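You operate a simulated robot arm through the tools that you are given. There is no shell and no other tool.

Carry out the task below with a simulated two-armed robot. There is one attempt and no reset: what you move stays moved.

Task
Take the rivets bin down and hang three bins on the colour marks as the screen lists.
Fine: stand the rivets bin on the fitting bench, at the end under the colour marks.

Only the result counts: the job must be done as asked and must still hold three seconds after the hand-in. Knocking over, shifting, dropping, spilling or breaking anything else fails it.

Robot
Two 7-joint arms with two-finger grippers on one trunk, on a base that moves. Base frame: it is fixed to the floor where the robot stands at the start and does not move with it; the origin is under the middle of the robot, x ahead of it, y to its left, z up. Readings come in m, degrees, newtons and seconds.
The left shoulder is at the start at [0.083, 0.216, 1.122], the right one opposite. With the tool pointing down near the work surface each hand reaches from about 0.1 to 0.82 m from the robot's upright axis, wherever it stands, measured 20 degrees to its own side. Places, roughly: hose end of the fitting bench [0.7, 0.3, 1]. Payload 3.18 kg a hand.
The tool frame of a hand sits at the grasp point between the pads (the TCP): z along the fingers, y along the line on which they close. The tips reach 0.03 m beyond it. The gripper opens to 0.144 m; its body begins 0.103 m behind the TCP.
Orientation is that of the tool frame in the base frame, as a unit quaternion [w, x, y, z]. With the fingers straight down and closing along the base's y, the tool's x points along the base's -x, its y along +y and its z along -z.

Tools
- The arms move only by the tool jog_arm. It takes "left_series", "right_series" or both (then of equal length, played together; a hand with none holds still); each is a list of rows, each an object of numbers (a shift or turn left out is 0, a gripper value left out holds the last): "wx", "wy", "wz": the turn, a rotation vector about the base's x, y, z in degrees; "x", "y", "z": the shift along the base's x, y, z in m; "hand": the finger opening in m, from 0 to 0.144. In form: [{"wx": .., "wy": .., "wz": .., "x": .., "y": .., "z": .., "hand": ..}, ...]. A call has 1 to 20 rows; each row is the pose to reach, as a shift and turn from the pose commanded when the call began. Each row takes 0.2 s and may step no farther than 0.05 m and 8.6 degrees from the row before; otherwise, or with a gripper value out of range, the whole call is refused. Where a pose cannot be reached the arm comes as near as it can. A force on the tool above 40 N (or 10 N above the force at the start of the call, whichever is more), or a blocked arm, ends the call early, and 0.2 s more pass. The fingers move at their own pace (about 0.1867 m/s each) and stop on an object; they squeeze with about 37 N. The grip force told is the motor's: it shows also when the fingers shut on nothing. Time passes only in rows, and 0.2 s behind the last, so rows that repeat a pose let the fingers close. It gives the time, the measured TCP pose, the force on the tool (base axes), the opening and the grip force at its end, in the units of the frame above (readings bear some noise), with the torque about the TCP (base axes, N m) and any sound that the robot's microphone picked up.
- Cameras (640 x 400 px; columns grow to the right, rows downward): "scene" is now at [0.1928, 0.0158, 1.3575]; the picture's right is [0.15, -0.99, 0.00], its down [-0.19, -0.03, -0.98] and it looks along [0.97, 0.14, -0.19] (base axes); focal length 214 px, centre (320, 200). "left" rides on the left gripper at [0.076, -0.016, -0.143] in its tool frame; the picture's right is [0.21, 0.98, 0.00], its down [-0.84, 0.18, -0.51] and it looks along [-0.50, 0.11, 0.86] (tool axes); focal length 218 px, centre (320, 200). "right" rides on the right gripper at [0.076, 0.016, -0.143] in its tool frame; the picture's right is [-0.21, 0.98, 0.00], its down [-0.84, -0.18, -0.51] and it looks along [-0.50, -0.11, 0.86] (tool axes); focal length 218 px, centre (320, 200). There is no depth. A picture from a camera that has moved, and an enlarged one, comes with that camera's place and axes in the base frame and with its lens. The place of the scene camera against the robot may be out by one fixed shift of up to 0.018 m in any direction.
- snapshot(camera): a new picture of that camera. The clock stands still meanwhile.
- move_column(by): moves the trunk up (or, below 0, down) by that many m; the arms and the scene camera ride with it, the base frame stays. It gives what a move gives, with no picture.
- roll_base(legs): drives the robot by 1 to 6 legs, each [ahead, left, turn to the left] in m, m and degrees, along the robot's own axes; the way and the turn of a leg run together, so that a leg with both is an arc; at most 1.5 m and 180 degrees a leg. The arms and the cameras ride along, it lands a little off, and it stops where it bumps. It gives what a move gives.
- turn_head(pan, tilt): turns the head with the scene camera to pan (to the left, within 80 degrees either way) and tilt (down, from -29 to 69), counted from straight ahead of the robot (the tilt from the chest, where the trunk bows). It gives what a move gives.
- zoom(camera, box): a new picture of the part [left, top, right, bottom] of that camera's present view, enlarged. The clock stands still meanwhile.
- sign_off(): hands the job in; it is judged then, once.

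Nothing tells you exact positions but the pictures and the camera data. Unless the task says otherwise, let go and move clear before handing in.

The tools are called by a JSON object that holds its "method" and its "body". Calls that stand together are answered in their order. jog_arm: Moves the arms, as the interface text tells. Its arguments: {"type":"object","properties":{"left_series":{"type":"array","items":{"type":"object","properties":{"wx":{"type":"number"},"wy":{"type":"number"},"wz":{"type":"number"},"x":{"type":"number"},"y":{"type":"number"},"z":{"type":"number"},"hand":{"type":"number"}}}},"right_series":{"type":"array","items":{"type":"object","properties":{"wx":{"type":"number"},"wy":{"type":"number"},"wz":{"type":"number"},"x":{"type":"number"},"y":{"type":"number"},"z":{"type":"number"},"hand":{"type":"number"}}}}},"required":[]} The other tools are called the same way: move_column (by) moves the trunk up or down; roll_base (legs) drives the base; turn_head (pan, tilt) turns the head that bears the scene camera; snapshot (camera) takes a picture; zoom (camera, box) takes an enlarged picture of a part of a camera's view; sign_off () hands the job in.

At the start:

```text
time: 0.0
left_ee_pos: [0.4289, 0.4739, 1.3478]
left_tool_rot: [0.001, 0.0, 1.0, -0.001]
left_contact_force: [-0.4, 0.2, -0.2]
left_moment: [-0.01, 0.02, 0.0]
left_finger_gap: 0.144
left_finger_force: 0.1
right_ee_pos: [0.343, 0.0179, 1.3475]
right_tool_rot: [0.0, 0.001, 1.0, 0.0]
right_contact_force: [-0.2, -0.2, -0.6]
right_moment: [0.01, 0.04, 0.0]
right_finger_gap: 0.144
right_finger_force: 0.0
trunk travel left (down, up): [-0.205, 0.165]
robot x, y, heading: [-0.0022, -0.0008, -0.0]
head pan, tilt (commanded): [8.3, 11.2]
```

scene: 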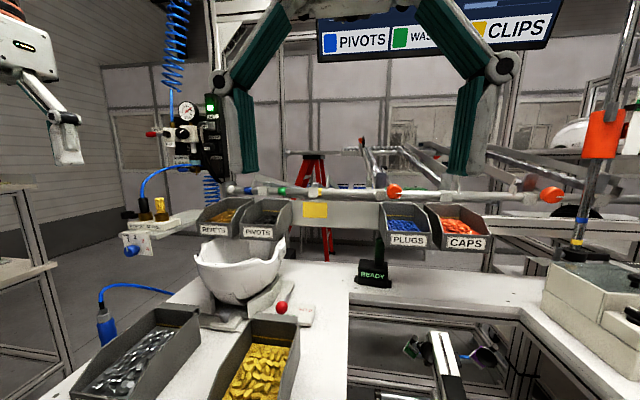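
right: 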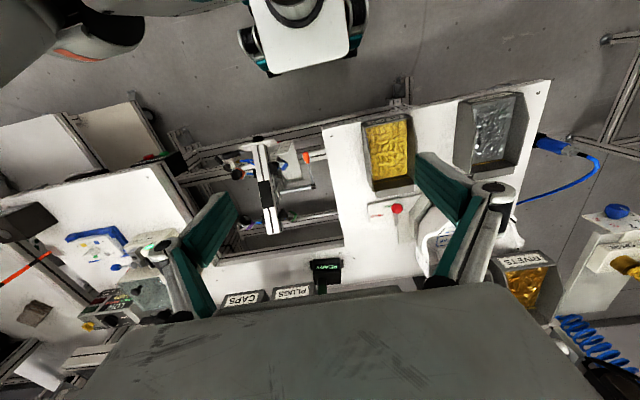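
left: 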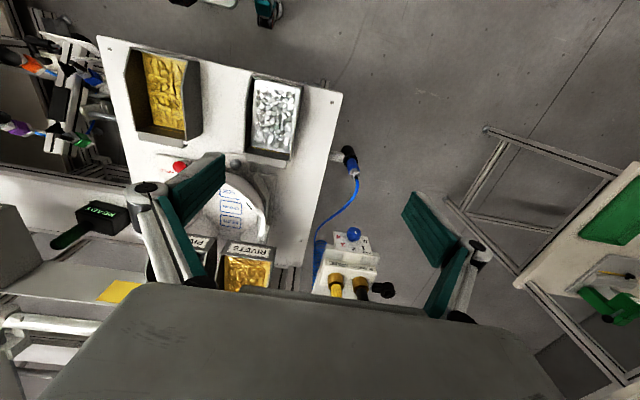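

I see a rail with hanging bins (rivets, pivots, plugs, caps), two open bins on the bench (silver and yellow content), and a screen listing colours and names. I will look closer at the screen and the rail before moving anything.

{"method": "zoom", "body": {"camera": "scene", "box": [300, 0, 580, 90]}}

{"method": "zoom", "body": {"camera": "scene", "box": [180, 160, 380, 285]}}

{"method": "zoom", "body": {"camera": "scene", "box": [350, 160, 550, 285]}}

{"method": "zoom", "body": {"camera": "scene", "box": [60, 220, 348, 400]}}

```text
2.29 times, centred on (440, 45) of scene
camera zoom: at [0.1928, 0.0158, 1.3575], right [0.15, -0.99, 0.0], down [-0.19, -0.03, -0.98], along [0.97, 0.14, -0.19], focal length 490 px, centre (46, 554)
```

zoom: 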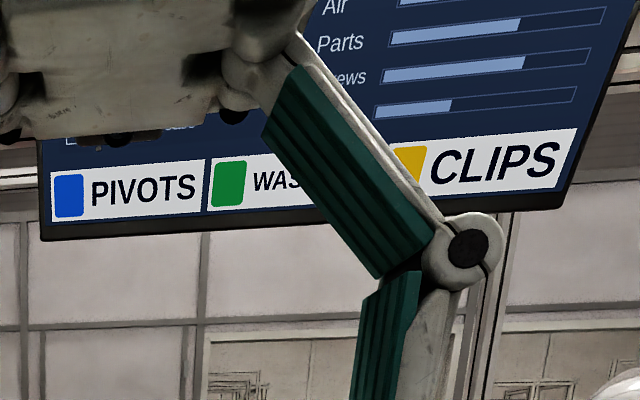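

```text
3.20 times, centred on (280, 222) of scene
camera zoom: at [0.1928, 0.0158, 1.3575], right [0.15, -0.99, 0.0], down [-0.19, -0.03, -0.98], along [0.97, 0.14, -0.19], focal length 686 px, centre (448, 128)
```

zoom: 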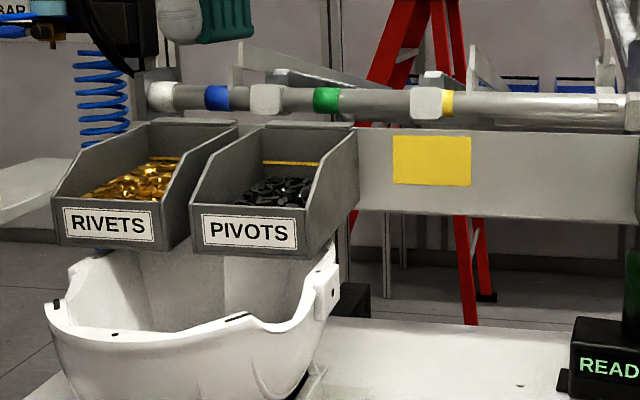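

```text
3.20 times, centred on (450, 222) of scene
camera zoom: at [0.1928, 0.0158, 1.3575], right [0.15, -0.99, 0.0], down [-0.19, -0.03, -0.98], along [0.97, 0.14, -0.19], focal length 686 px, centre (-96, 128)
```

zoom: 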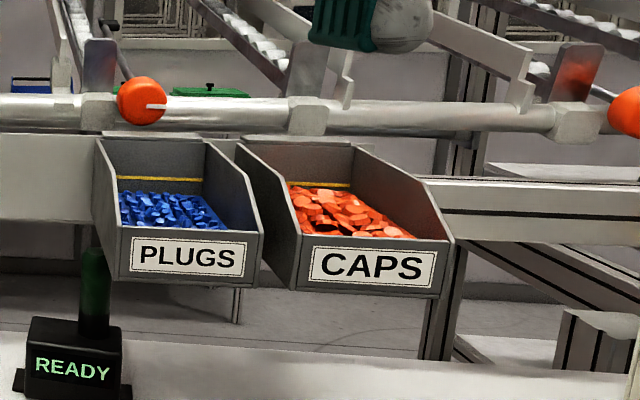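

```text
2.22 times, centred on (204, 310) of scene
camera zoom: at [0.1928, 0.0158, 1.3575], right [0.15, -0.99, 0.0], down [-0.19, -0.03, -0.98], along [0.97, 0.14, -0.19], focal length 477 px, centre (578, -44)
```

zoom: 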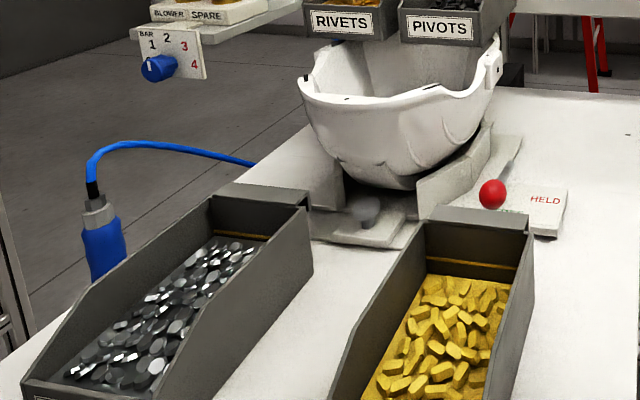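

The screen reads blue = PIVOTS, green = WAS(HERS?), yellow = CLIPS; the rivets and pivots bins hide marks on the panel. Next I look around with the head to see the whole screen and bench.

{"method": "turn_head", "body": {"pan": 0, "tilt": -12}}

{"method": "snapshot", "body": {"camera": "scene"}}

{"method": "turn_head", "body": {"pan": 25, "tilt": 45}}

{"method": "snapshot", "body": {"camera": "scene"}}

```text
time: 0.9
left_ee_pos: [0.4291, 0.4735, 1.3481]
left_tool_rot: [0.001, 0.0, 1.0, -0.001]
left_contact_force: [0.0, 0.3, 0.3]
left_moment: [-0.01, -0.02, -0.02]
left_finger_gap: 0.1439
left_finger_force: 0.0
right_ee_pos: [0.342, 0.0173, 1.3478]
right_tool_rot: [0.0, 0.001, 1.0, 0.0]
right_contact_force: [-0.6, 0.2, 0.2]
right_moment: [0.01, 0.0, -0.01]
right_finger_gap: 0.1441
right_finger_force: 0.0
trunk travel left (down, up): [-0.205, 0.165]
robot x, y, heading: [0.0006, -0.0001, -0.1]
head pan, tilt (commanded): [0.0, -12.0]
```

```text
taken
camera scene: at [0.1835, 0.0023, 1.3936], right [0.0, -1.0, 0.0], down [0.21, 0.0, -0.98], along [0.98, 0.0, 0.21], focal length 214 px, centre (320, 200)
```

scene: 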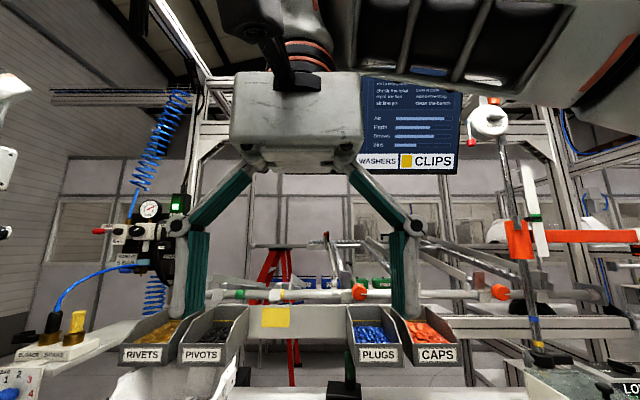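

```text
time: 2.1
left_ee_pos: [0.43, 0.4732, 1.3487]
left_tool_rot: [0.001, -0.001, 1.0, 0.0]
left_contact_force: [0.0, -0.6, 0.0]
left_moment: [-0.03, 0.01, -0.04]
left_finger_gap: 0.1442
left_finger_force: 0.1
right_ee_pos: [0.3422, 0.017, 1.3487]
right_tool_rot: [0.0, 0.0, 1.0, -0.001]
right_contact_force: [-0.1, -0.1, -0.2]
right_moment: [-0.02, 0.01, 0.01]
right_finger_gap: 0.144
right_finger_force: 0.1
trunk travel left (down, up): [-0.205, 0.165]
robot x, y, heading: [-0.0015, 0.0006, -0.1]
head pan, tilt (commanded): [25.0, 45.0]
```

```text
taken
camera scene: at [0.1743, 0.0366, 1.3046], right [0.42, -0.91, 0.0], down [-0.64, -0.3, -0.71], along [0.64, 0.3, -0.71], focal length 214 px, centre (320, 200)
```

scene: 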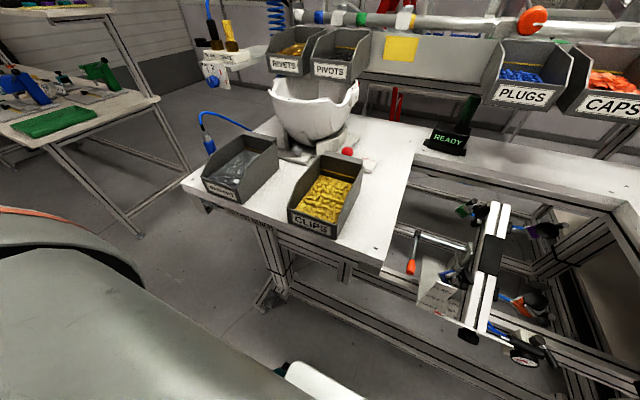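

The bench has the bins WASHERS (silver) and CLIPS (yellow) at its near end. I zoom on the bench and the labels, and I will also read the remaining screen text.

{"method": "zoom", "body": {"camera": "scene", "box": [170, 110, 430, 272]}}

{"method": "zoom", "body": {"camera": "scene", "box": [240, 0, 480, 150]}}

{"method": "zoom", "body": {"camera": "left", "box": [80, 20, 400, 220]}}

{"method": "zoom", "body": {"camera": "left", "box": [60, 150, 420, 375]}}

```text
2.46 times, centred on (300, 191) of scene
camera zoom: at [0.1743, 0.0366, 1.3046], right [0.42, -0.91, 0.0], down [-0.64, -0.3, -0.71], along [0.64, 0.3, -0.71], focal length 528 px, centre (369, 222)
```

zoom: 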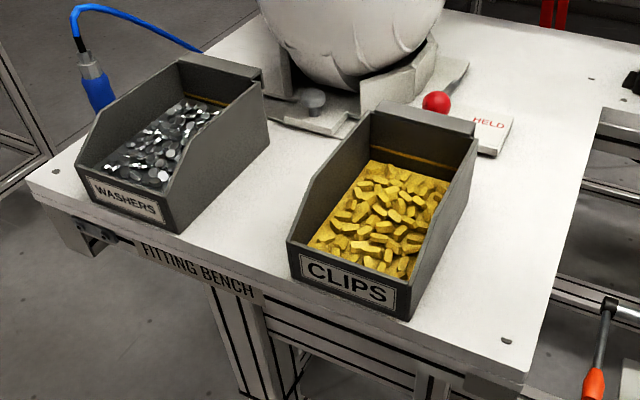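

```text
2.67 times, centred on (360, 75) of scene
camera zoom: at [0.1743, 0.0366, 1.3046], right [0.42, -0.91, 0.0], down [-0.64, -0.3, -0.71], along [0.64, 0.3, -0.71], focal length 572 px, centre (213, 533)
```

zoom: 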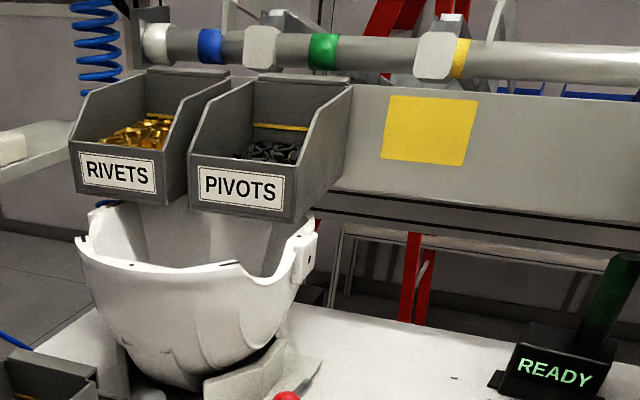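

```text
2.00 times, centred on (240, 120) of left
camera zoom: at [0.3503, 0.458, 1.4903], right [-0.21, 0.98, 0.0], down [0.84, 0.18, 0.51], along [0.5, 0.11, -0.86], focal length 436 px, centre (480, 360)
```

zoom: 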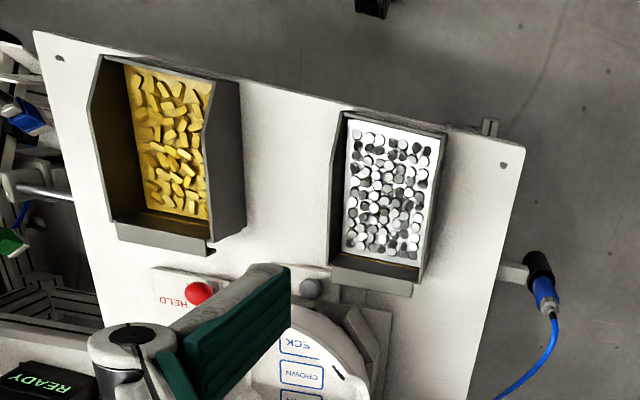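

```text
1.78 times, centred on (240, 262) of left
camera zoom: at [0.3503, 0.458, 1.4903], right [-0.21, 0.98, 0.0], down [0.84, 0.18, 0.51], along [0.5, 0.11, -0.86], focal length 388 px, centre (462, 89)
```

zoom: 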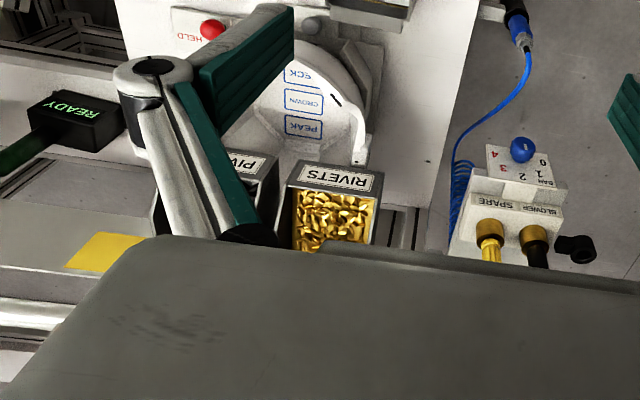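

Bench top is about z 0.963, near edge x≈0.38; the marks panel face is about x 0.825 with the yellow mark at y≈0.124, and pivots/rivets hang at y≈0.25/0.365. I'll take closer views of the rail and of the upper screen text.

{"method": "turn_head", "body": {"pan": 22, "tilt": 14}}

{"method": "snapshot", "body": {"camera": "scene"}}

{"method": "zoom", "body": {"camera": "scene", "box": [220, 140, 460, 290]}}

{"method": "turn_head", "body": {"pan": -10, "tilt": -20}}

{"method": "zoom", "body": {"camera": "scene", "box": [160, 90, 420, 252]}}

```text
time: 3.1
left_ee_pos: [0.4292, 0.473, 1.3484]
left_tool_rot: [0.001, -0.001, 1.0, 0.0]
left_contact_force: [0.6, -0.1, 0.0]
left_moment: [-0.03, 0.02, 0.01]
left_finger_gap: 0.144
left_finger_force: 0.0
right_ee_pos: [0.3422, 0.0175, 1.3473]
right_tool_rot: [-0.001, 0.0, 1.0, 0.0]
right_contact_force: [-0.3, -0.1, 0.2]
right_moment: [-0.03, 0.01, -0.04]
right_finger_gap: 0.1441
right_finger_force: 0.1
trunk travel left (down, up): [-0.205, 0.165]
robot x, y, heading: [0.0008, 0.0018, -0.0]
head pan, tilt (commanded): [22.0, 14.0]
```

```text
taken
camera scene: at [0.1872, 0.0373, 1.3529], right [0.37, -0.93, 0.0], down [-0.23, -0.09, -0.97], along [0.9, 0.36, -0.24], focal length 214 px, centre (320, 200)
```

scene: 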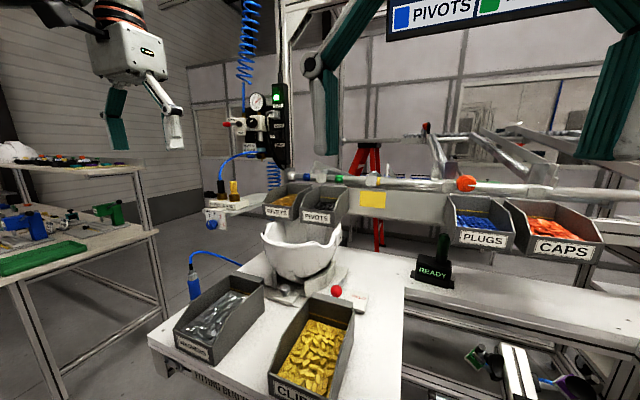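

```text
2.67 times, centred on (340, 215) of scene
camera zoom: at [0.1872, 0.0373, 1.3529], right [0.37, -0.93, 0.0], down [-0.23, -0.09, -0.97], along [0.9, 0.36, -0.24], focal length 572 px, centre (267, 160)
```

zoom: 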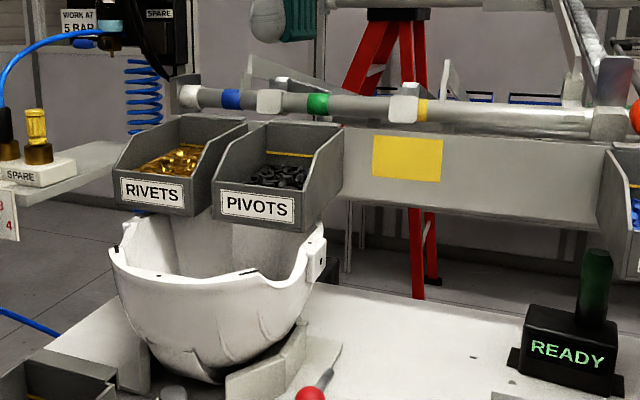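

```text
time: 4.1
left_ee_pos: [0.4291, 0.4738, 1.3486]
left_tool_rot: [0.002, -0.001, 1.0, 0.0]
left_contact_force: [-0.7, -0.4, -0.2]
left_moment: [0.03, 0.02, -0.01]
left_finger_gap: 0.144
left_finger_force: 0.0
right_ee_pos: [0.342, 0.0165, 1.3472]
right_tool_rot: [0.0, 0.0, 1.0, 0.001]
right_contact_force: [0.2, -0.2, -0.2]
right_moment: [-0.01, 0.0, 0.0]
right_finger_gap: 0.1441
right_finger_force: 0.1
trunk travel left (down, up): [-0.205, 0.165]
robot x, y, heading: [0.0023, 0.0014, -0.2]
head pan, tilt (commanded): [-10.0, -20.0]
```

```text
2.46 times, centred on (290, 171) of scene
camera zoom: at [0.1756, -0.0109, 1.4047], right [-0.17, -0.98, 0.0], down [0.34, -0.06, -0.94], along [0.93, -0.16, 0.34], focal length 528 px, centre (394, 271)
```

zoom: 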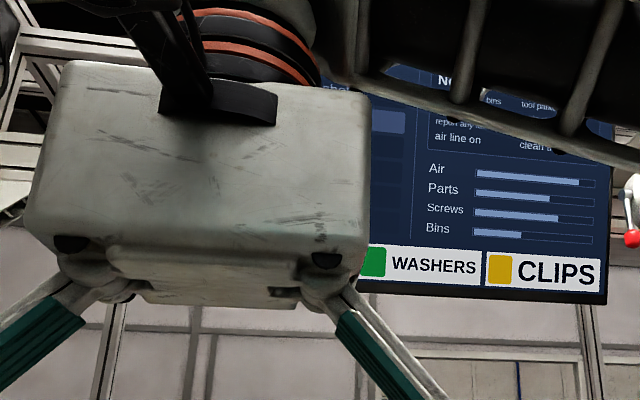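

The screen maps blue=PIVOTS, green=WASHERS, yellow=CLIPS, with some notes partly hidden by the right arm. I'll draw the right hand aside to the right to clear the view and read the notes.

{"method": "jog_arm", "body": {"right_series": [{"y": -0.04}, {"y": -0.08}, {"y": -0.12}, {"y": -0.16}, {"y": -0.2}, {"y": -0.24}, {"y": -0.28}, {"x": -0.03, "y": -0.31}]}}

{"method": "turn_head", "body": {"pan": -5, "tilt": -18}}

{"method": "snapshot", "body": {"camera": "scene"}}

{"method": "zoom", "body": {"camera": "scene", "box": [220, 110, 460, 260]}}

```text
time: 5.9
left_ee_pos: [0.4281, 0.4737, 1.3496]
left_tool_rot: [0.001, -0.001, 1.0, 0.0]
left_contact_force: [-0.5, -0.7, 0.0]
left_moment: [0.01, -0.04, -0.02]
left_finger_gap: 0.1439
left_finger_force: 0.1
right_ee_pos: [0.3048, -0.2438, 1.2982]
right_tool_rot: [0.001, 0.001, 1.0, 0.001]
right_contact_force: [-0.6, -0.6, -0.2]
right_moment: [-0.01, 0.01, 0.03]
right_finger_gap: 0.1439
right_finger_force: 0.0
right hand out of reach, approached as far as the arm can: row 4, 5, 6, 7, 8
trunk travel left (down, up): [-0.205, 0.165]
robot x, y, heading: [0.0019, -0.0016, 0.1]
head pan, tilt (commanded): [-10.0, -20.0]
```

```text
time: 6.5
left_ee_pos: [0.4282, 0.474, 1.3481]
left_tool_rot: [0.002, 0.0, 1.0, 0.0]
left_contact_force: [-0.7, 0.4, -1.1]
left_moment: [0.03, 0.0, 0.0]
left_finger_gap: 0.1442
left_finger_force: 0.0
right_ee_pos: [0.3058, -0.2411, 1.2986]
right_tool_rot: [-0.001, 0.002, 1.0, 0.001]
right_contact_force: [1.0, 0.3, 0.0]
right_moment: [0.0, -0.02, -0.01]
right_finger_gap: 0.144
right_finger_force: 0.1
trunk travel left (down, up): [-0.205, 0.165]
robot x, y, heading: [-0.0005, -0.0036, 0.3]
head pan, tilt (commanded): [-5.0, -18.0]
```

```text
taken
camera scene: at [0.1783, -0.0044, 1.402], right [-0.09, -1.0, 0.0], down [0.31, -0.03, -0.95], along [0.95, -0.08, 0.31], focal length 214 px, centre (320, 200)
```

scene: 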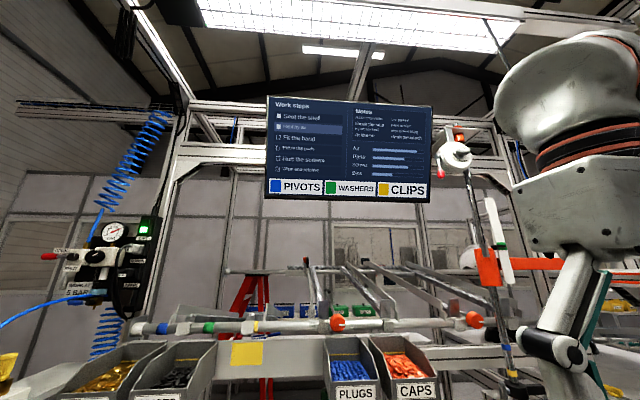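

```text
2.67 times, centred on (340, 185) of scene
camera zoom: at [0.1783, -0.0044, 1.402], right [-0.09, -1.0, 0.0], down [0.31, -0.03, -0.95], along [0.95, -0.08, 0.31], focal length 572 px, centre (267, 240)
```

zoom: 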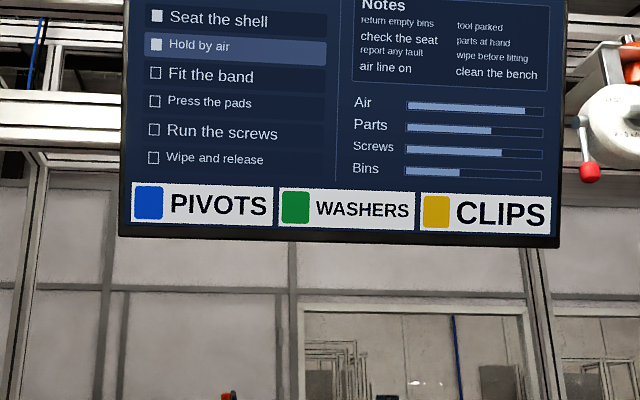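

The screen list is now fully clear: blue PIVOTS, green WASHERS, yellow CLIPS. I'll shift the base left and a little forward for better reach, then inspect the rail with the left wrist camera.

{"method": "roll_base", "body": {"legs": [[0.0, 0.15, 0.0]]}}

{"method": "turn_head", "body": {"pan": 8, "tilt": 25}}

{"method": "snapshot", "body": {"camera": "scene"}}

{"method": "snapshot", "body": {"camera": "left"}}

```text
time: 8.5
left_ee_pos: [0.4278, 0.6238, 1.3484]
left_tool_rot: [0.001, -0.001, 1.0, 0.0]
left_contact_force: [0.7, 0.5, 0.1]
left_moment: [-0.04, 0.01, -0.01]
left_finger_gap: 0.1438
left_finger_force: 0.2
right_ee_pos: [0.3053, -0.0916, 1.2993]
right_tool_rot: [0.0, 0.001, 1.0, 0.001]
right_contact_force: [0.0, -0.1, 0.5]
right_moment: [-0.03, 0.0, 0.02]
right_finger_gap: 0.144
right_finger_force: 0.1
trunk travel left (down, up): [-0.205, 0.165]
robot x, y, heading: [-0.0024, 0.1474, -0.0]
head pan, tilt (commanded): [-5.0, -18.0]
```

```text
time: 9.6
left_ee_pos: [0.4286, 0.6239, 1.3491]
left_tool_rot: [0.001, -0.001, 1.0, 0.0]
left_contact_force: [0.1, 0.6, -0.1]
left_moment: [0.01, 0.02, 0.03]
left_finger_gap: 0.1439
left_finger_force: 0.0
right_ee_pos: [0.3047, -0.0922, 1.2995]
right_tool_rot: [0.0, 0.001, 1.0, 0.001]
right_contact_force: [-0.3, -1.0, -0.3]
right_moment: [0.0, 0.01, 0.0]
right_finger_gap: 0.1439
right_finger_force: 0.1
trunk travel left (down, up): [-0.205, 0.165]
robot x, y, heading: [-0.0036, 0.1485, 0.0]
head pan, tilt (commanded): [8.0, 25.0]
```

```text
taken
camera scene: at [0.1918, 0.1651, 1.3352], right [0.14, -0.99, 0.0], down [-0.42, -0.06, -0.91], along [0.9, 0.13, -0.42], focal length 214 px, centre (320, 200)
```

scene: 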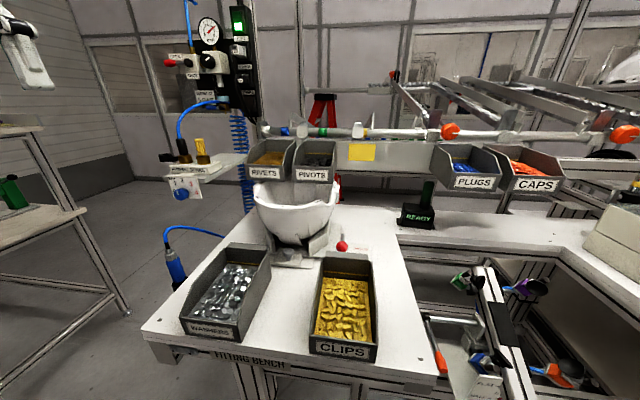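

```text
taken
camera left: at [0.3502, 0.608, 1.4903], right [-0.21, 0.98, 0.0], down [0.84, 0.18, 0.51], along [0.5, 0.11, -0.86], focal length 218 px, centre (320, 200)
```

left: 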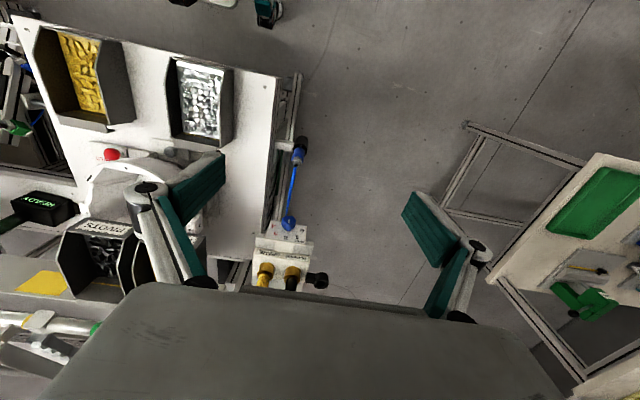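

The left leg of the fitting bench spans about x 0.38–0.97, y 0.01–0.52 with a free patch right of the shell under the yellow mark. I now bring the left wrist camera over to measure the bins and the rail.

{"method": "jog_arm", "body": {"left_series": [{"y": -0.05}, {"y": -0.1}, {"y": -0.15}, {"y": -0.2}, {"y": -0.24}, {"y": -0.24, "z": 0.0}]}}

{"method": "snapshot", "body": {"camera": "left"}}

{"method": "zoom", "body": {"camera": "left", "box": [150, 20, 470, 220]}}

{"method": "snapshot", "body": {"camera": "scene"}}

```text
time: 11.0
left_ee_pos: [0.4206, 0.3924, 1.3329]
left_tool_rot: [0.002, -0.002, 1.0, -0.002]
left_contact_force: [-1.0, 0.9, 0.7]
left_moment: [-0.01, -0.02, -0.02]
left_finger_gap: 0.1441
left_finger_force: 0.1
left hand out of reach, approached as far as the arm can: row 4, 5, 6
right_ee_pos: [0.3057, -0.0916, 1.2987]
right_tool_rot: [0.001, 0.001, 1.0, 0.002]
right_contact_force: [0.2, -0.1, 0.1]
right_moment: [-0.02, 0.0, 0.01]
right_finger_gap: 0.1439
right_finger_force: 0.1
trunk travel left (down, up): [-0.205, 0.165]
robot x, y, heading: [-0.0001, 0.1507, -0.5]
head pan, tilt (commanded): [8.0, 25.0]
```

```text
taken
camera left: at [0.3416, 0.3778, 1.4746], right [-0.21, 0.98, 0.0], down [0.84, 0.18, 0.51], along [0.5, 0.1, -0.86], focal length 218 px, centre (320, 200)
```

left: 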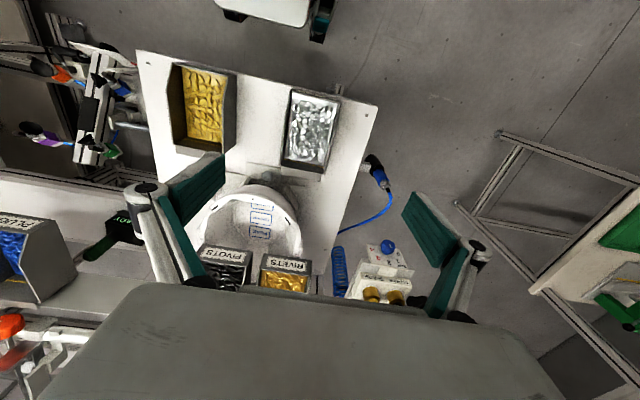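

```text
2.00 times, centred on (310, 120) of left
camera zoom: at [0.3416, 0.3778, 1.4746], right [-0.21, 0.98, 0.0], down [0.84, 0.18, 0.51], along [0.5, 0.1, -0.86], focal length 436 px, centre (340, 360)
```

zoom: 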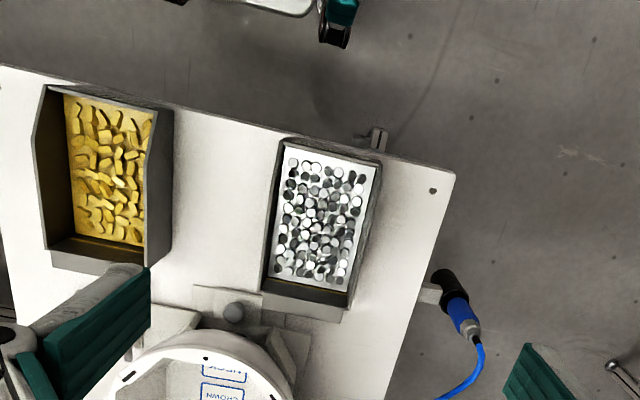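

```text
taken
camera scene: at [0.1915, 0.1654, 1.3352], right [0.14, -0.99, 0.0], down [-0.42, -0.06, -0.91], along [0.9, 0.13, -0.42], focal length 214 px, centre (320, 200)
```

scene: 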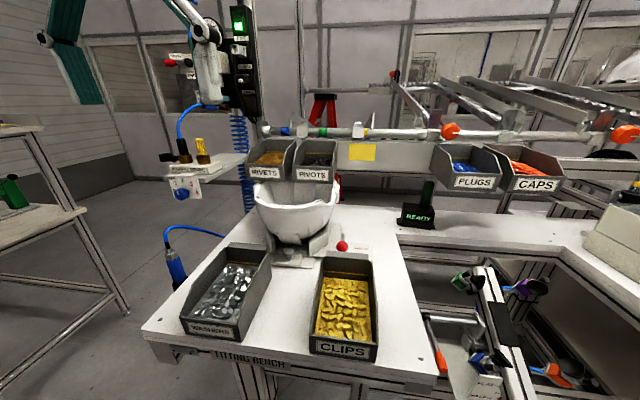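

The washers bin lip is near (0.55, 0.42, 1.035), so bins are about 0.07 m tall and 0.1 m wide. I'll zoom in further to measure shape and yaw.

{"method": "zoom", "body": {"camera": "left", "box": [260, 75, 388, 155]}}

{"method": "zoom", "body": {"camera": "left", "box": [180, 220, 340, 300]}}

{"method": "zoom", "body": {"camera": "scene", "box": [160, 220, 416, 380]}}

{"method": "zoom", "body": {"camera": "scene", "box": [230, 100, 430, 225]}}

```text
5.00 times, centred on (324, 115) of left
camera zoom: at [0.3416, 0.3778, 1.4746], right [-0.21, 0.98, 0.0], down [0.84, 0.18, 0.51], along [0.5, 0.1, -0.86], focal length 1091 px, centre (300, 625)
```

zoom: 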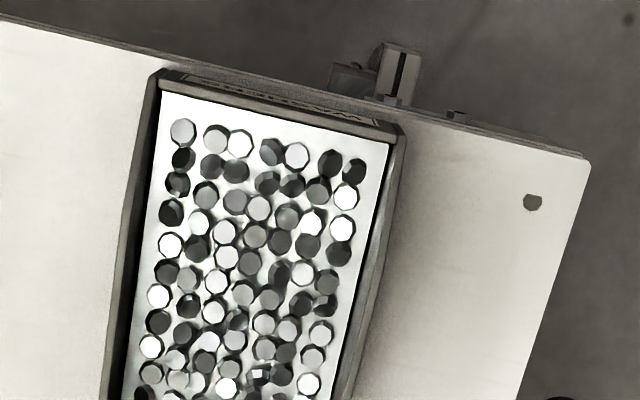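

```text
4.00 times, centred on (260, 260) of left
camera zoom: at [0.3416, 0.3778, 1.4746], right [-0.21, 0.98, 0.0], down [0.84, 0.18, 0.51], along [0.5, 0.1, -0.86], focal length 873 px, centre (560, -40)
```

zoom: 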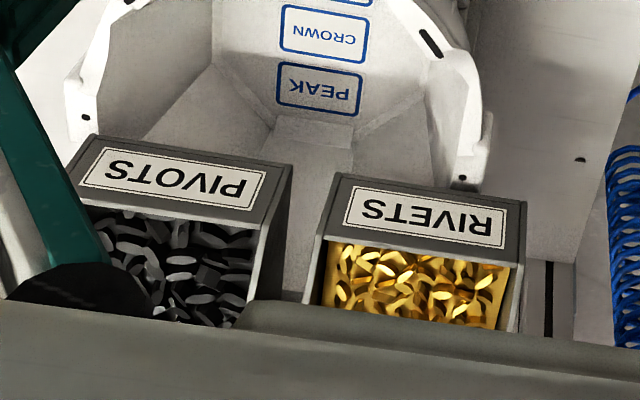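

```text
2.50 times, centred on (288, 300) of scene
camera zoom: at [0.1915, 0.1654, 1.3352], right [0.14, -0.99, 0.0], down [-0.42, -0.06, -0.91], along [0.9, 0.13, -0.42], focal length 536 px, centre (400, -50)
```

zoom: 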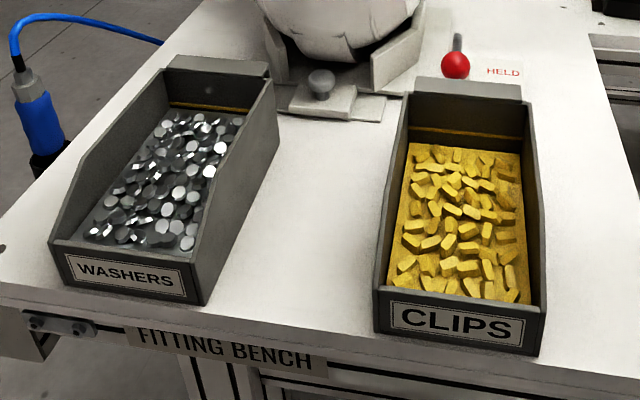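

```text
3.20 times, centred on (330, 162) of scene
camera zoom: at [0.1915, 0.1654, 1.3352], right [0.14, -0.99, 0.0], down [-0.42, -0.06, -0.91], along [0.9, 0.13, -0.42], focal length 686 px, centre (288, 320)
```

zoom: 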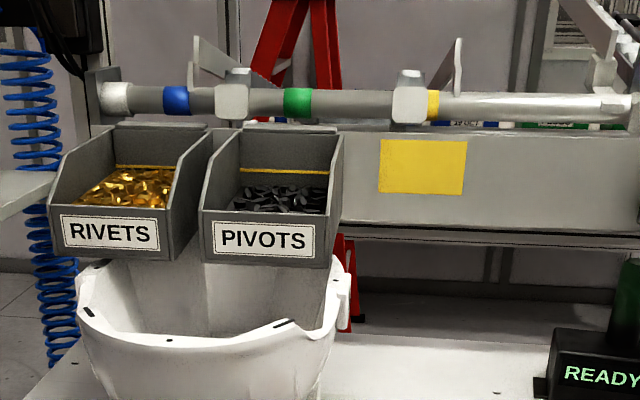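

The bins have a back hook over the panel top, and neighbouring hung bins have only a gap of about 2 cm. I need to know how thick the fingers are, so I look at the left gripper with the head.

{"method": "turn_head", "body": {"pan": 44, "tilt": 0}}

{"method": "snapshot", "body": {"camera": "scene"}}

{"method": "zoom", "body": {"camera": "left", "box": [100, 130, 260, 230]}}

{"method": "zoom", "body": {"camera": "left", "box": [390, 150, 550, 250]}}

```text
time: 12.0
left_ee_pos: [0.4204, 0.3938, 1.3334]
left_tool_rot: [0.002, 0.0, 1.0, -0.002]
left_contact_force: [-0.2, -0.7, -0.3]
left_moment: [0.0, 0.01, 0.0]
left_finger_gap: 0.1441
left_finger_force: 0.0
right_ee_pos: [0.3062, -0.0923, 1.2977]
right_tool_rot: [0.0, 0.001, 1.0, 0.001]
right_contact_force: [-0.5, 0.5, -0.4]
right_moment: [0.02, 0.01, 0.01]
right_finger_gap: 0.1439
right_finger_force: 0.0
trunk travel left (down, up): [-0.205, 0.165]
robot x, y, heading: [-0.0058, 0.1485, 0.1]
head pan, tilt (commanded): [44.0, 0.0]
```

```text
taken
camera scene: at [0.1654, 0.2148, 1.3754], right [0.69, -0.72, 0.0], down [0.0, 0.0, -1.0], along [0.72, 0.69, 0.0], focal length 214 px, centre (320, 200)
```

scene: 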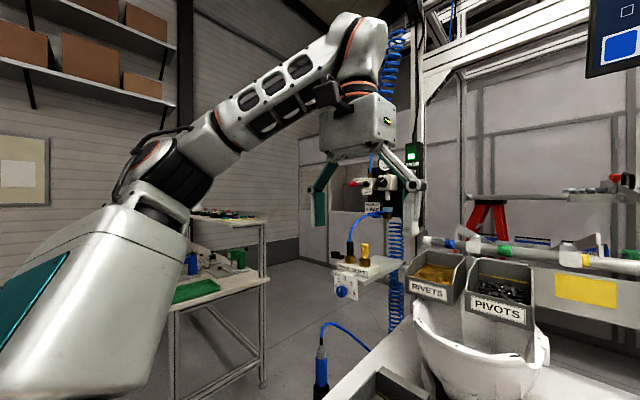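

```text
4.00 times, centred on (180, 180) of left
camera zoom: at [0.342, 0.3777, 1.4746], right [-0.21, 0.98, 0.0], down [0.84, 0.18, 0.51], along [0.5, 0.1, -0.86], focal length 873 px, centre (880, 280)
```

zoom: 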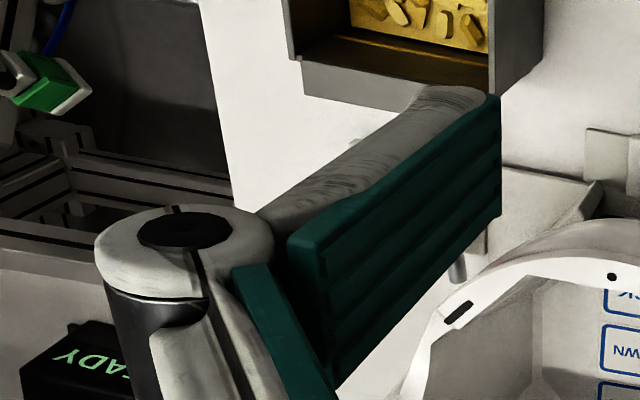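

```text
4.00 times, centred on (470, 200) of left
camera zoom: at [0.342, 0.3777, 1.4746], right [-0.21, 0.98, 0.0], down [0.84, 0.18, 0.51], along [0.5, 0.1, -0.86], focal length 873 px, centre (-280, 200)
```

zoom: 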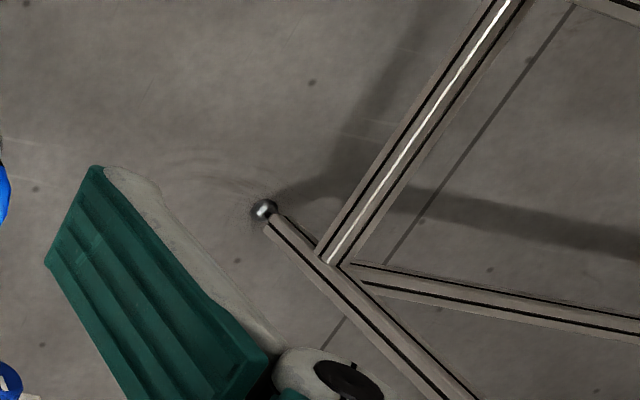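

I zoom onto the left gripper in the scene view to judge finger thickness and length.

{"method": "zoom", "body": {"camera": "scene", "box": [280, 90, 456, 200]}}

{"method": "zoom", "body": {"camera": "scene", "box": [380, 210, 636, 370]}}

{"method": "zoom", "body": {"camera": "right", "box": [0, 0, 640, 400]}}

```text
3.64 times, centred on (368, 145) of scene
camera zoom: at [0.1654, 0.2148, 1.3754], right [0.69, -0.72, 0.0], down [0.0, 0.0, -1.0], along [0.72, 0.69, 0.0], focal length 780 px, centre (146, 400)
```

zoom: 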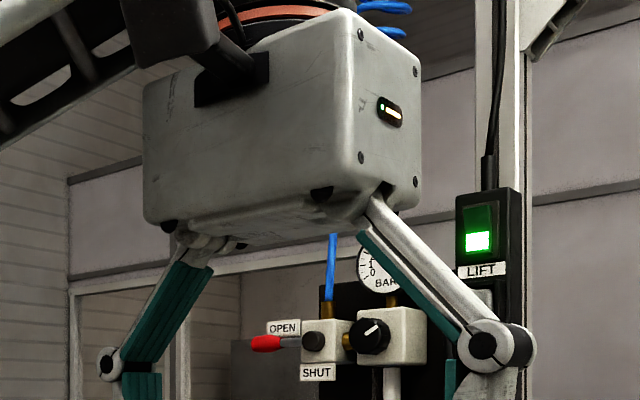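

```text
2.50 times, centred on (508, 290) of scene
camera zoom: at [0.1654, 0.2148, 1.3754], right [0.69, -0.72, 0.0], down [0.0, 0.0, -1.0], along [0.72, 0.69, 0.0], focal length 536 px, centre (-150, -25)
```

zoom: 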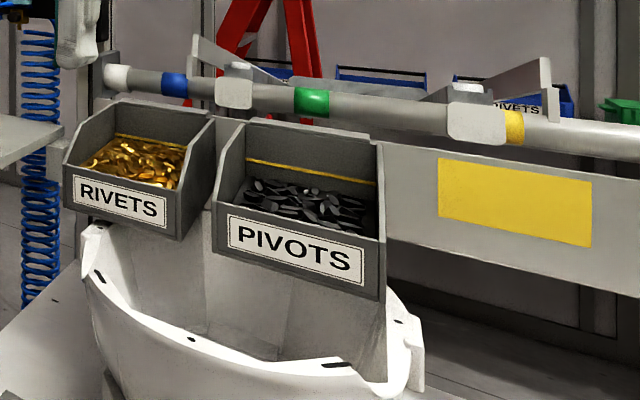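

```text
1.00 times, centred on (320, 200) of right (not enlarged: the box is as wide or as high as the picture)
camera zoom: at [0.2286, -0.0759, 1.4407], right [0.21, 0.98, 0.0], down [0.84, -0.18, 0.51], along [0.5, -0.11, -0.86], focal length 218 px, centre (320, 200)
```

zoom: 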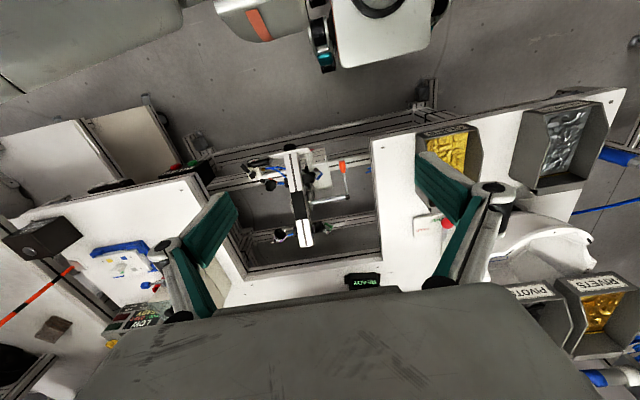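

Fingers are about 18 mm thick at the tips and the hung bins sit about 25 mm apart, so I will slide the pivots bin right before taking the rivets bin. First I raise the trunk for reach at the rail and a better look from above.

{"method": "move_column", "body": {"by": 0.15}}

{"method": "turn_head", "body": {"pan": 8, "tilt": 32}}

{"method": "snapshot", "body": {"camera": "scene"}}

{"method": "zoom", "body": {"camera": "scene", "box": [230, 90, 430, 215]}}

{"method": "zoom", "body": {"camera": "scene", "box": [240, 110, 352, 180]}}

```text
time: 13.8
left_ee_pos: [0.359, 0.3937, 1.5297]
left_tool_rot: [0.071, -0.001, 0.997, -0.002]
left_contact_force: [-0.2, 0.2, -1.4]
left_moment: [0.03, 0.0, 0.0]
left_finger_gap: 0.1442
left_finger_force: 0.0
right_ee_pos: [0.2563, -0.0921, 1.478]
right_tool_rot: [0.063, 0.002, 0.998, 0.002]
right_contact_force: [-0.6, -0.1, 0.2]
right_moment: [0.01, -0.01, 0.04]
right_finger_gap: 0.1442
right_finger_force: 0.0
trunk travel left (down, up): [-0.355, 0.015]
robot x, y, heading: [-0.0001, 0.1468, -0.1]
head pan, tilt (commanded): [44.0, 0.0]
```

```text
time: 14.8
left_ee_pos: [0.3588, 0.3956, 1.5303]
left_tool_rot: [0.071, -0.001, 0.997, -0.002]
left_contact_force: [-0.2, 0.4, -0.2]
left_moment: [-0.03, 0.0, 0.0]
left_finger_gap: 0.1439
left_finger_force: 0.1
right_ee_pos: [0.2555, -0.092, 1.4781]
right_tool_rot: [0.062, 0.003, 0.998, 0.001]
right_contact_force: [0.2, -0.7, 0.5]
right_moment: [0.01, -0.03, -0.01]
right_finger_gap: 0.1443
right_finger_force: 0.2
trunk travel left (down, up): [-0.355, 0.015]
robot x, y, heading: [0.0005, 0.1494, 0.2]
head pan, tilt (commanded): [8.0, 32.0]
```

```text
taken
camera scene: at [0.1377, 0.1648, 1.4774], right [0.14, -0.99, 0.0], down [-0.52, -0.07, -0.85], along [0.84, 0.12, -0.53], focal length 214 px, centre (320, 200)
```

scene: 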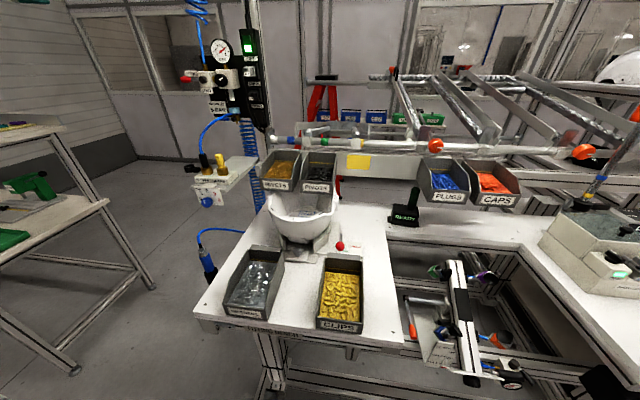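

```text
3.20 times, centred on (330, 152) of scene
camera zoom: at [0.1377, 0.1648, 1.4774], right [0.14, -0.99, 0.0], down [-0.52, -0.07, -0.85], along [0.84, 0.12, -0.53], focal length 686 px, centre (288, 352)
```

zoom: 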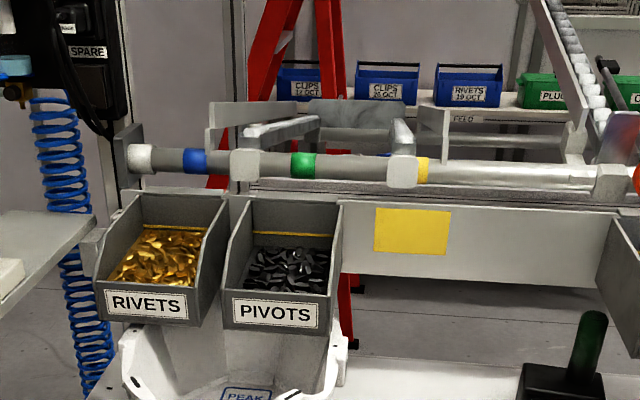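

```text
5.71 times, centred on (296, 145) of scene
camera zoom: at [0.1377, 0.1648, 1.4774], right [0.14, -0.99, 0.0], down [-0.52, -0.07, -0.85], along [0.84, 0.12, -0.53], focal length 1226 px, centre (457, 514)
```

zoom: 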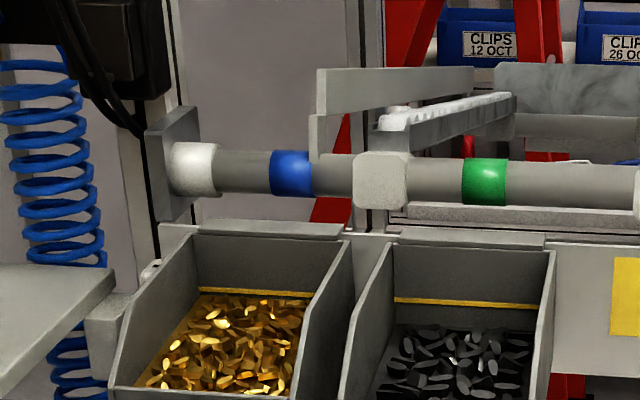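

The trunk rise also leaned the tool by about 8°, which I correct while moving the left hand forward to look down on the hung bins. I'm checking the space left of the rivets bin and the hook on the panel.

{"method": "jog_arm", "body": {"left_series": [{"x": 0.04, "y": -0.01, "z": -0.01, "wy": 2}, {"x": 0.08, "y": -0.015, "z": -0.02, "wy": 4}, {"x": 0.12, "y": -0.02, "z": -0.04, "wy": 6}, {"x": 0.16, "y": -0.03, "z": -0.06, "wy": 8.1}, {"x": 0.19, "y": -0.035, "z": -0.08, "wy": 8.1}, {"x": 0.19, "y": -0.035, "z": -0.08, "wy": 8.1}]}}

{"method": "snapshot", "body": {"camera": "left"}}

{"method": "zoom", "body": {"camera": "left", "box": [200, 120, 440, 270]}}

{"method": "snapshot", "body": {"camera": "scene"}}

```text
time: 16.2
left_ee_pos: [0.4972, 0.4155, 1.4192]
left_tool_rot: [0.001, -0.002, 1.0, -0.002]
left_contact_force: [0.4, -0.9, -0.7]
left_moment: [0.03, -0.01, 0.03]
left_finger_gap: 0.1439
left_finger_force: 0.0
left hand out of reach, approached as far as the arm can: row 1, 2, 3, 4, 5, 6
right_ee_pos: [0.257, -0.0912, 1.4766]
right_tool_rot: [0.063, 0.002, 0.998, 0.002]
right_contact_force: [0.7, -0.9, 0.0]
right_moment: [0.04, 0.01, 0.0]
right_finger_gap: 0.1443
right_finger_force: 0.0
trunk travel left (down, up): [-0.355, 0.015]
robot x, y, heading: [-0.0014, 0.1474, -0.1]
head pan, tilt (commanded): [8.0, 32.0]
```

```text
taken
camera left: at [0.4197, 0.4005, 1.5608], right [-0.21, 0.98, 0.0], down [0.84, 0.18, 0.51], along [0.5, 0.1, -0.86], focal length 218 px, centre (320, 200)
```

left: 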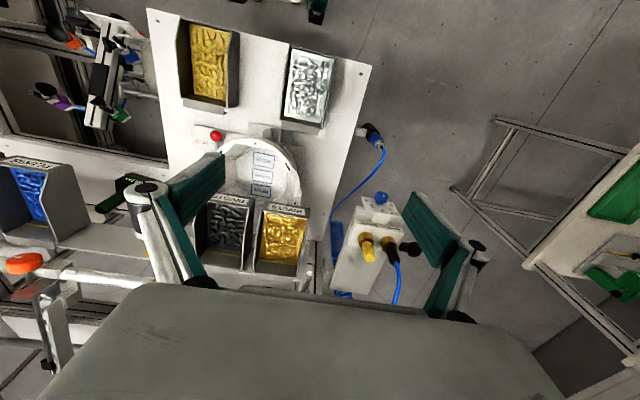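

```text
2.67 times, centred on (320, 195) of left
camera zoom: at [0.4197, 0.4005, 1.5608], right [-0.21, 0.98, 0.0], down [0.84, 0.18, 0.51], along [0.5, 0.1, -0.86], focal length 582 px, centre (320, 213)
```

zoom: 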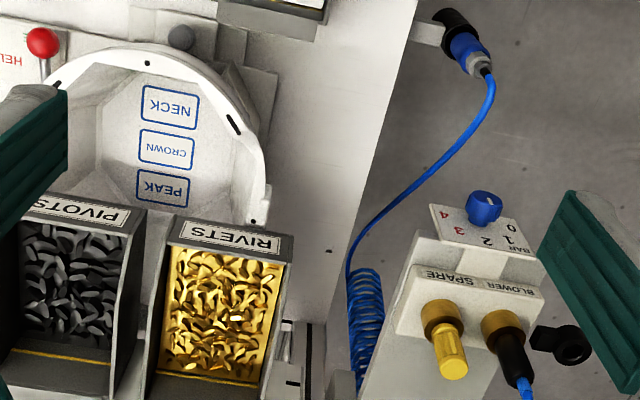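

```text
taken
camera scene: at [0.1379, 0.164, 1.4773], right [0.14, -0.99, 0.0], down [-0.52, -0.07, -0.85], along [0.84, 0.12, -0.53], focal length 214 px, centre (320, 200)
```

scene: 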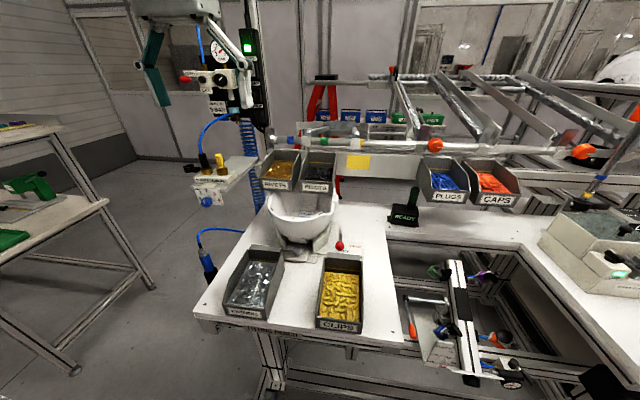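

The shelf edge left of the rivets is at y≈0.52, so the left finger will have room. I lower the hand toward the bins for a closer, better-conditioned view.

{"method": "jog_arm", "body": {"left_series": [{"x": 0.015, "y": -0.015, "z": -0.03}, {"x": 0.03, "y": -0.03, "z": -0.06}, {"x": 0.04, "y": -0.045, "z": -0.09}, {"x": 0.05, "y": -0.06, "z": -0.12}, {"x": 0.05, "y": -0.06, "z": -0.12}]}}

{"method": "snapshot", "body": {"camera": "left"}}

{"method": "zoom", "body": {"camera": "left", "box": [160, 150, 400, 300]}}

```text
time: 17.4
left_ee_pos: [0.5373, 0.3806, 1.3052]
left_tool_rot: [0.001, -0.001, 1.0, -0.002]
left_contact_force: [-0.7, 0.5, 0.1]
left_moment: [0.02, -0.06, 0.01]
left_finger_gap: 0.1439
left_finger_force: 0.1
left hand out of reach, approached as far as the arm can: row 2, 3, 4, 5
right_ee_pos: [0.2534, -0.0911, 1.4795]
right_tool_rot: [0.064, 0.002, 0.998, 0.002]
right_contact_force: [-0.6, 0.0, -1.2]
right_moment: [0.05, -0.06, -0.05]
right_finger_gap: 0.144
right_finger_force: 0.1
trunk travel left (down, up): [-0.355, 0.015]
robot x, y, heading: [0.001, 0.1494, 0.1]
head pan, tilt (commanded): [8.0, 32.0]
```

```text
taken
camera left: at [0.4586, 0.3645, 1.4472], right [-0.21, 0.98, 0.0], down [0.84, 0.18, 0.51], along [0.5, 0.1, -0.86], focal length 218 px, centre (320, 200)
```

left: 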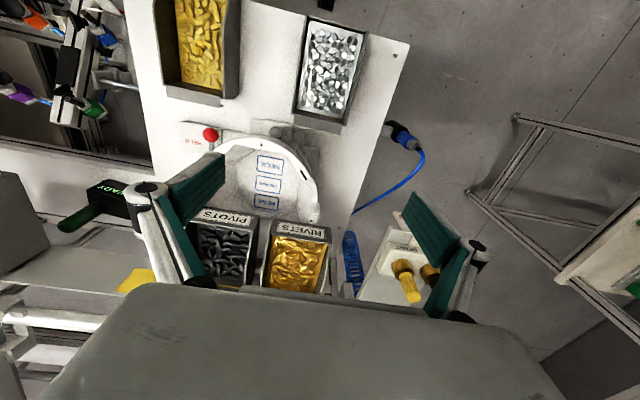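

```text
2.67 times, centred on (280, 225) of left
camera zoom: at [0.4586, 0.3645, 1.4472], right [-0.21, 0.98, 0.0], down [0.84, 0.18, 0.51], along [0.5, 0.1, -0.86], focal length 582 px, centre (427, 133)
```

zoom: 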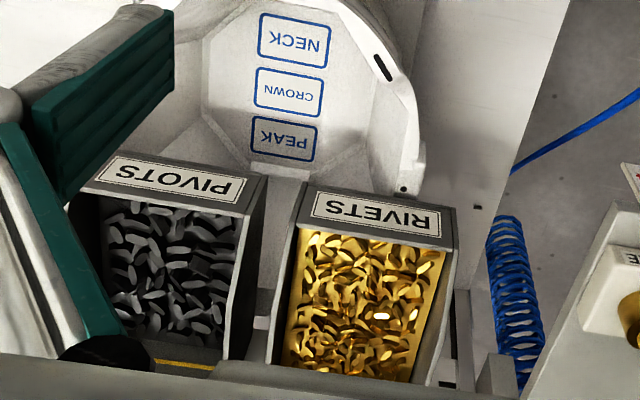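

The vertical tool runs out of reach at this height; a forward-pitched gripper or a closer base would help. I'll check how much room there is between the robot base and the bench.

{"method": "turn_head", "body": {"pan": 0, "tilt": 69}}

{"method": "snapshot", "body": {"camera": "scene"}}

{"method": "turn_head", "body": {"pan": 25, "tilt": 60}}

{"method": "snapshot", "body": {"camera": "scene"}}

```text
time: 18.4
left_ee_pos: [0.5382, 0.3797, 1.3041]
left_tool_rot: [0.0, -0.001, 1.0, -0.002]
left_contact_force: [0.1, -0.6, 0.4]
left_moment: [0.01, 0.04, 0.01]
left_finger_gap: 0.1439
left_finger_force: 0.0
right_ee_pos: [0.2568, -0.0917, 1.4786]
right_tool_rot: [0.063, 0.002, 0.998, 0.001]
right_contact_force: [-1.0, 0.1, -0.4]
right_moment: [-0.03, -0.01, 0.04]
right_finger_gap: 0.1441
right_finger_force: 0.0
trunk travel left (down, up): [-0.355, 0.015]
robot x, y, heading: [-0.0009, 0.1477, 0.1]
head pan, tilt (commanded): [0.0, 68.8]
```

```text
taken
camera scene: at [0.1049, 0.1522, 1.429], right [0.0, -1.0, 0.0], down [-0.93, 0.0, -0.36], along [0.36, 0.0, -0.93], focal length 214 px, centre (320, 200)
```

scene: 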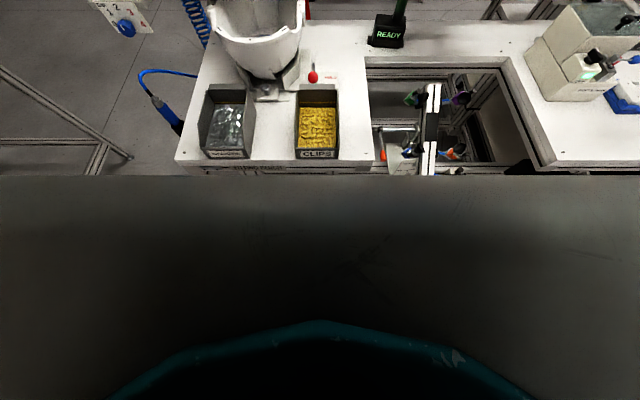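

```text
time: 19.3
left_ee_pos: [0.5381, 0.379, 1.3044]
left_tool_rot: [0.0, 0.0, 1.0, -0.002]
left_contact_force: [0.6, 0.0, -0.3]
left_moment: [0.03, 0.01, 0.03]
left_finger_gap: 0.1439
left_finger_force: 0.1
right_ee_pos: [0.2569, -0.092, 1.478]
right_tool_rot: [0.063, 0.002, 0.998, 0.001]
right_contact_force: [-0.4, 0.8, 0.3]
right_moment: [0.01, -0.01, -0.01]
right_finger_gap: 0.1443
right_finger_force: 0.0
trunk travel left (down, up): [-0.355, 0.015]
robot x, y, heading: [-0.0007, 0.1501, -0.1]
head pan, tilt (commanded): [25.0, 60.0]
```

```text
taken
camera scene: at [0.1094, 0.1803, 1.4383], right [0.42, -0.91, 0.0], down [-0.79, -0.37, -0.5], along [0.45, 0.21, -0.87], focal length 214 px, centre (320, 200)
```

scene: 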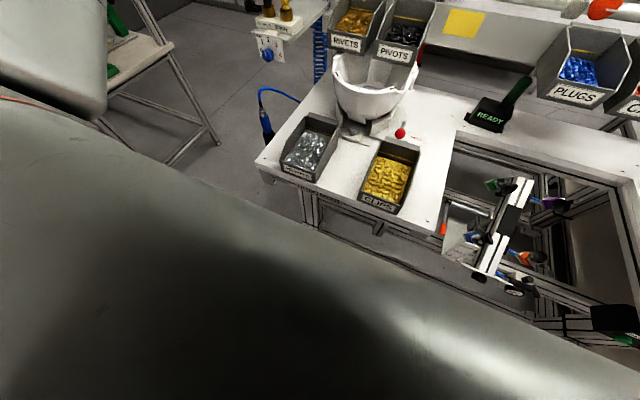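

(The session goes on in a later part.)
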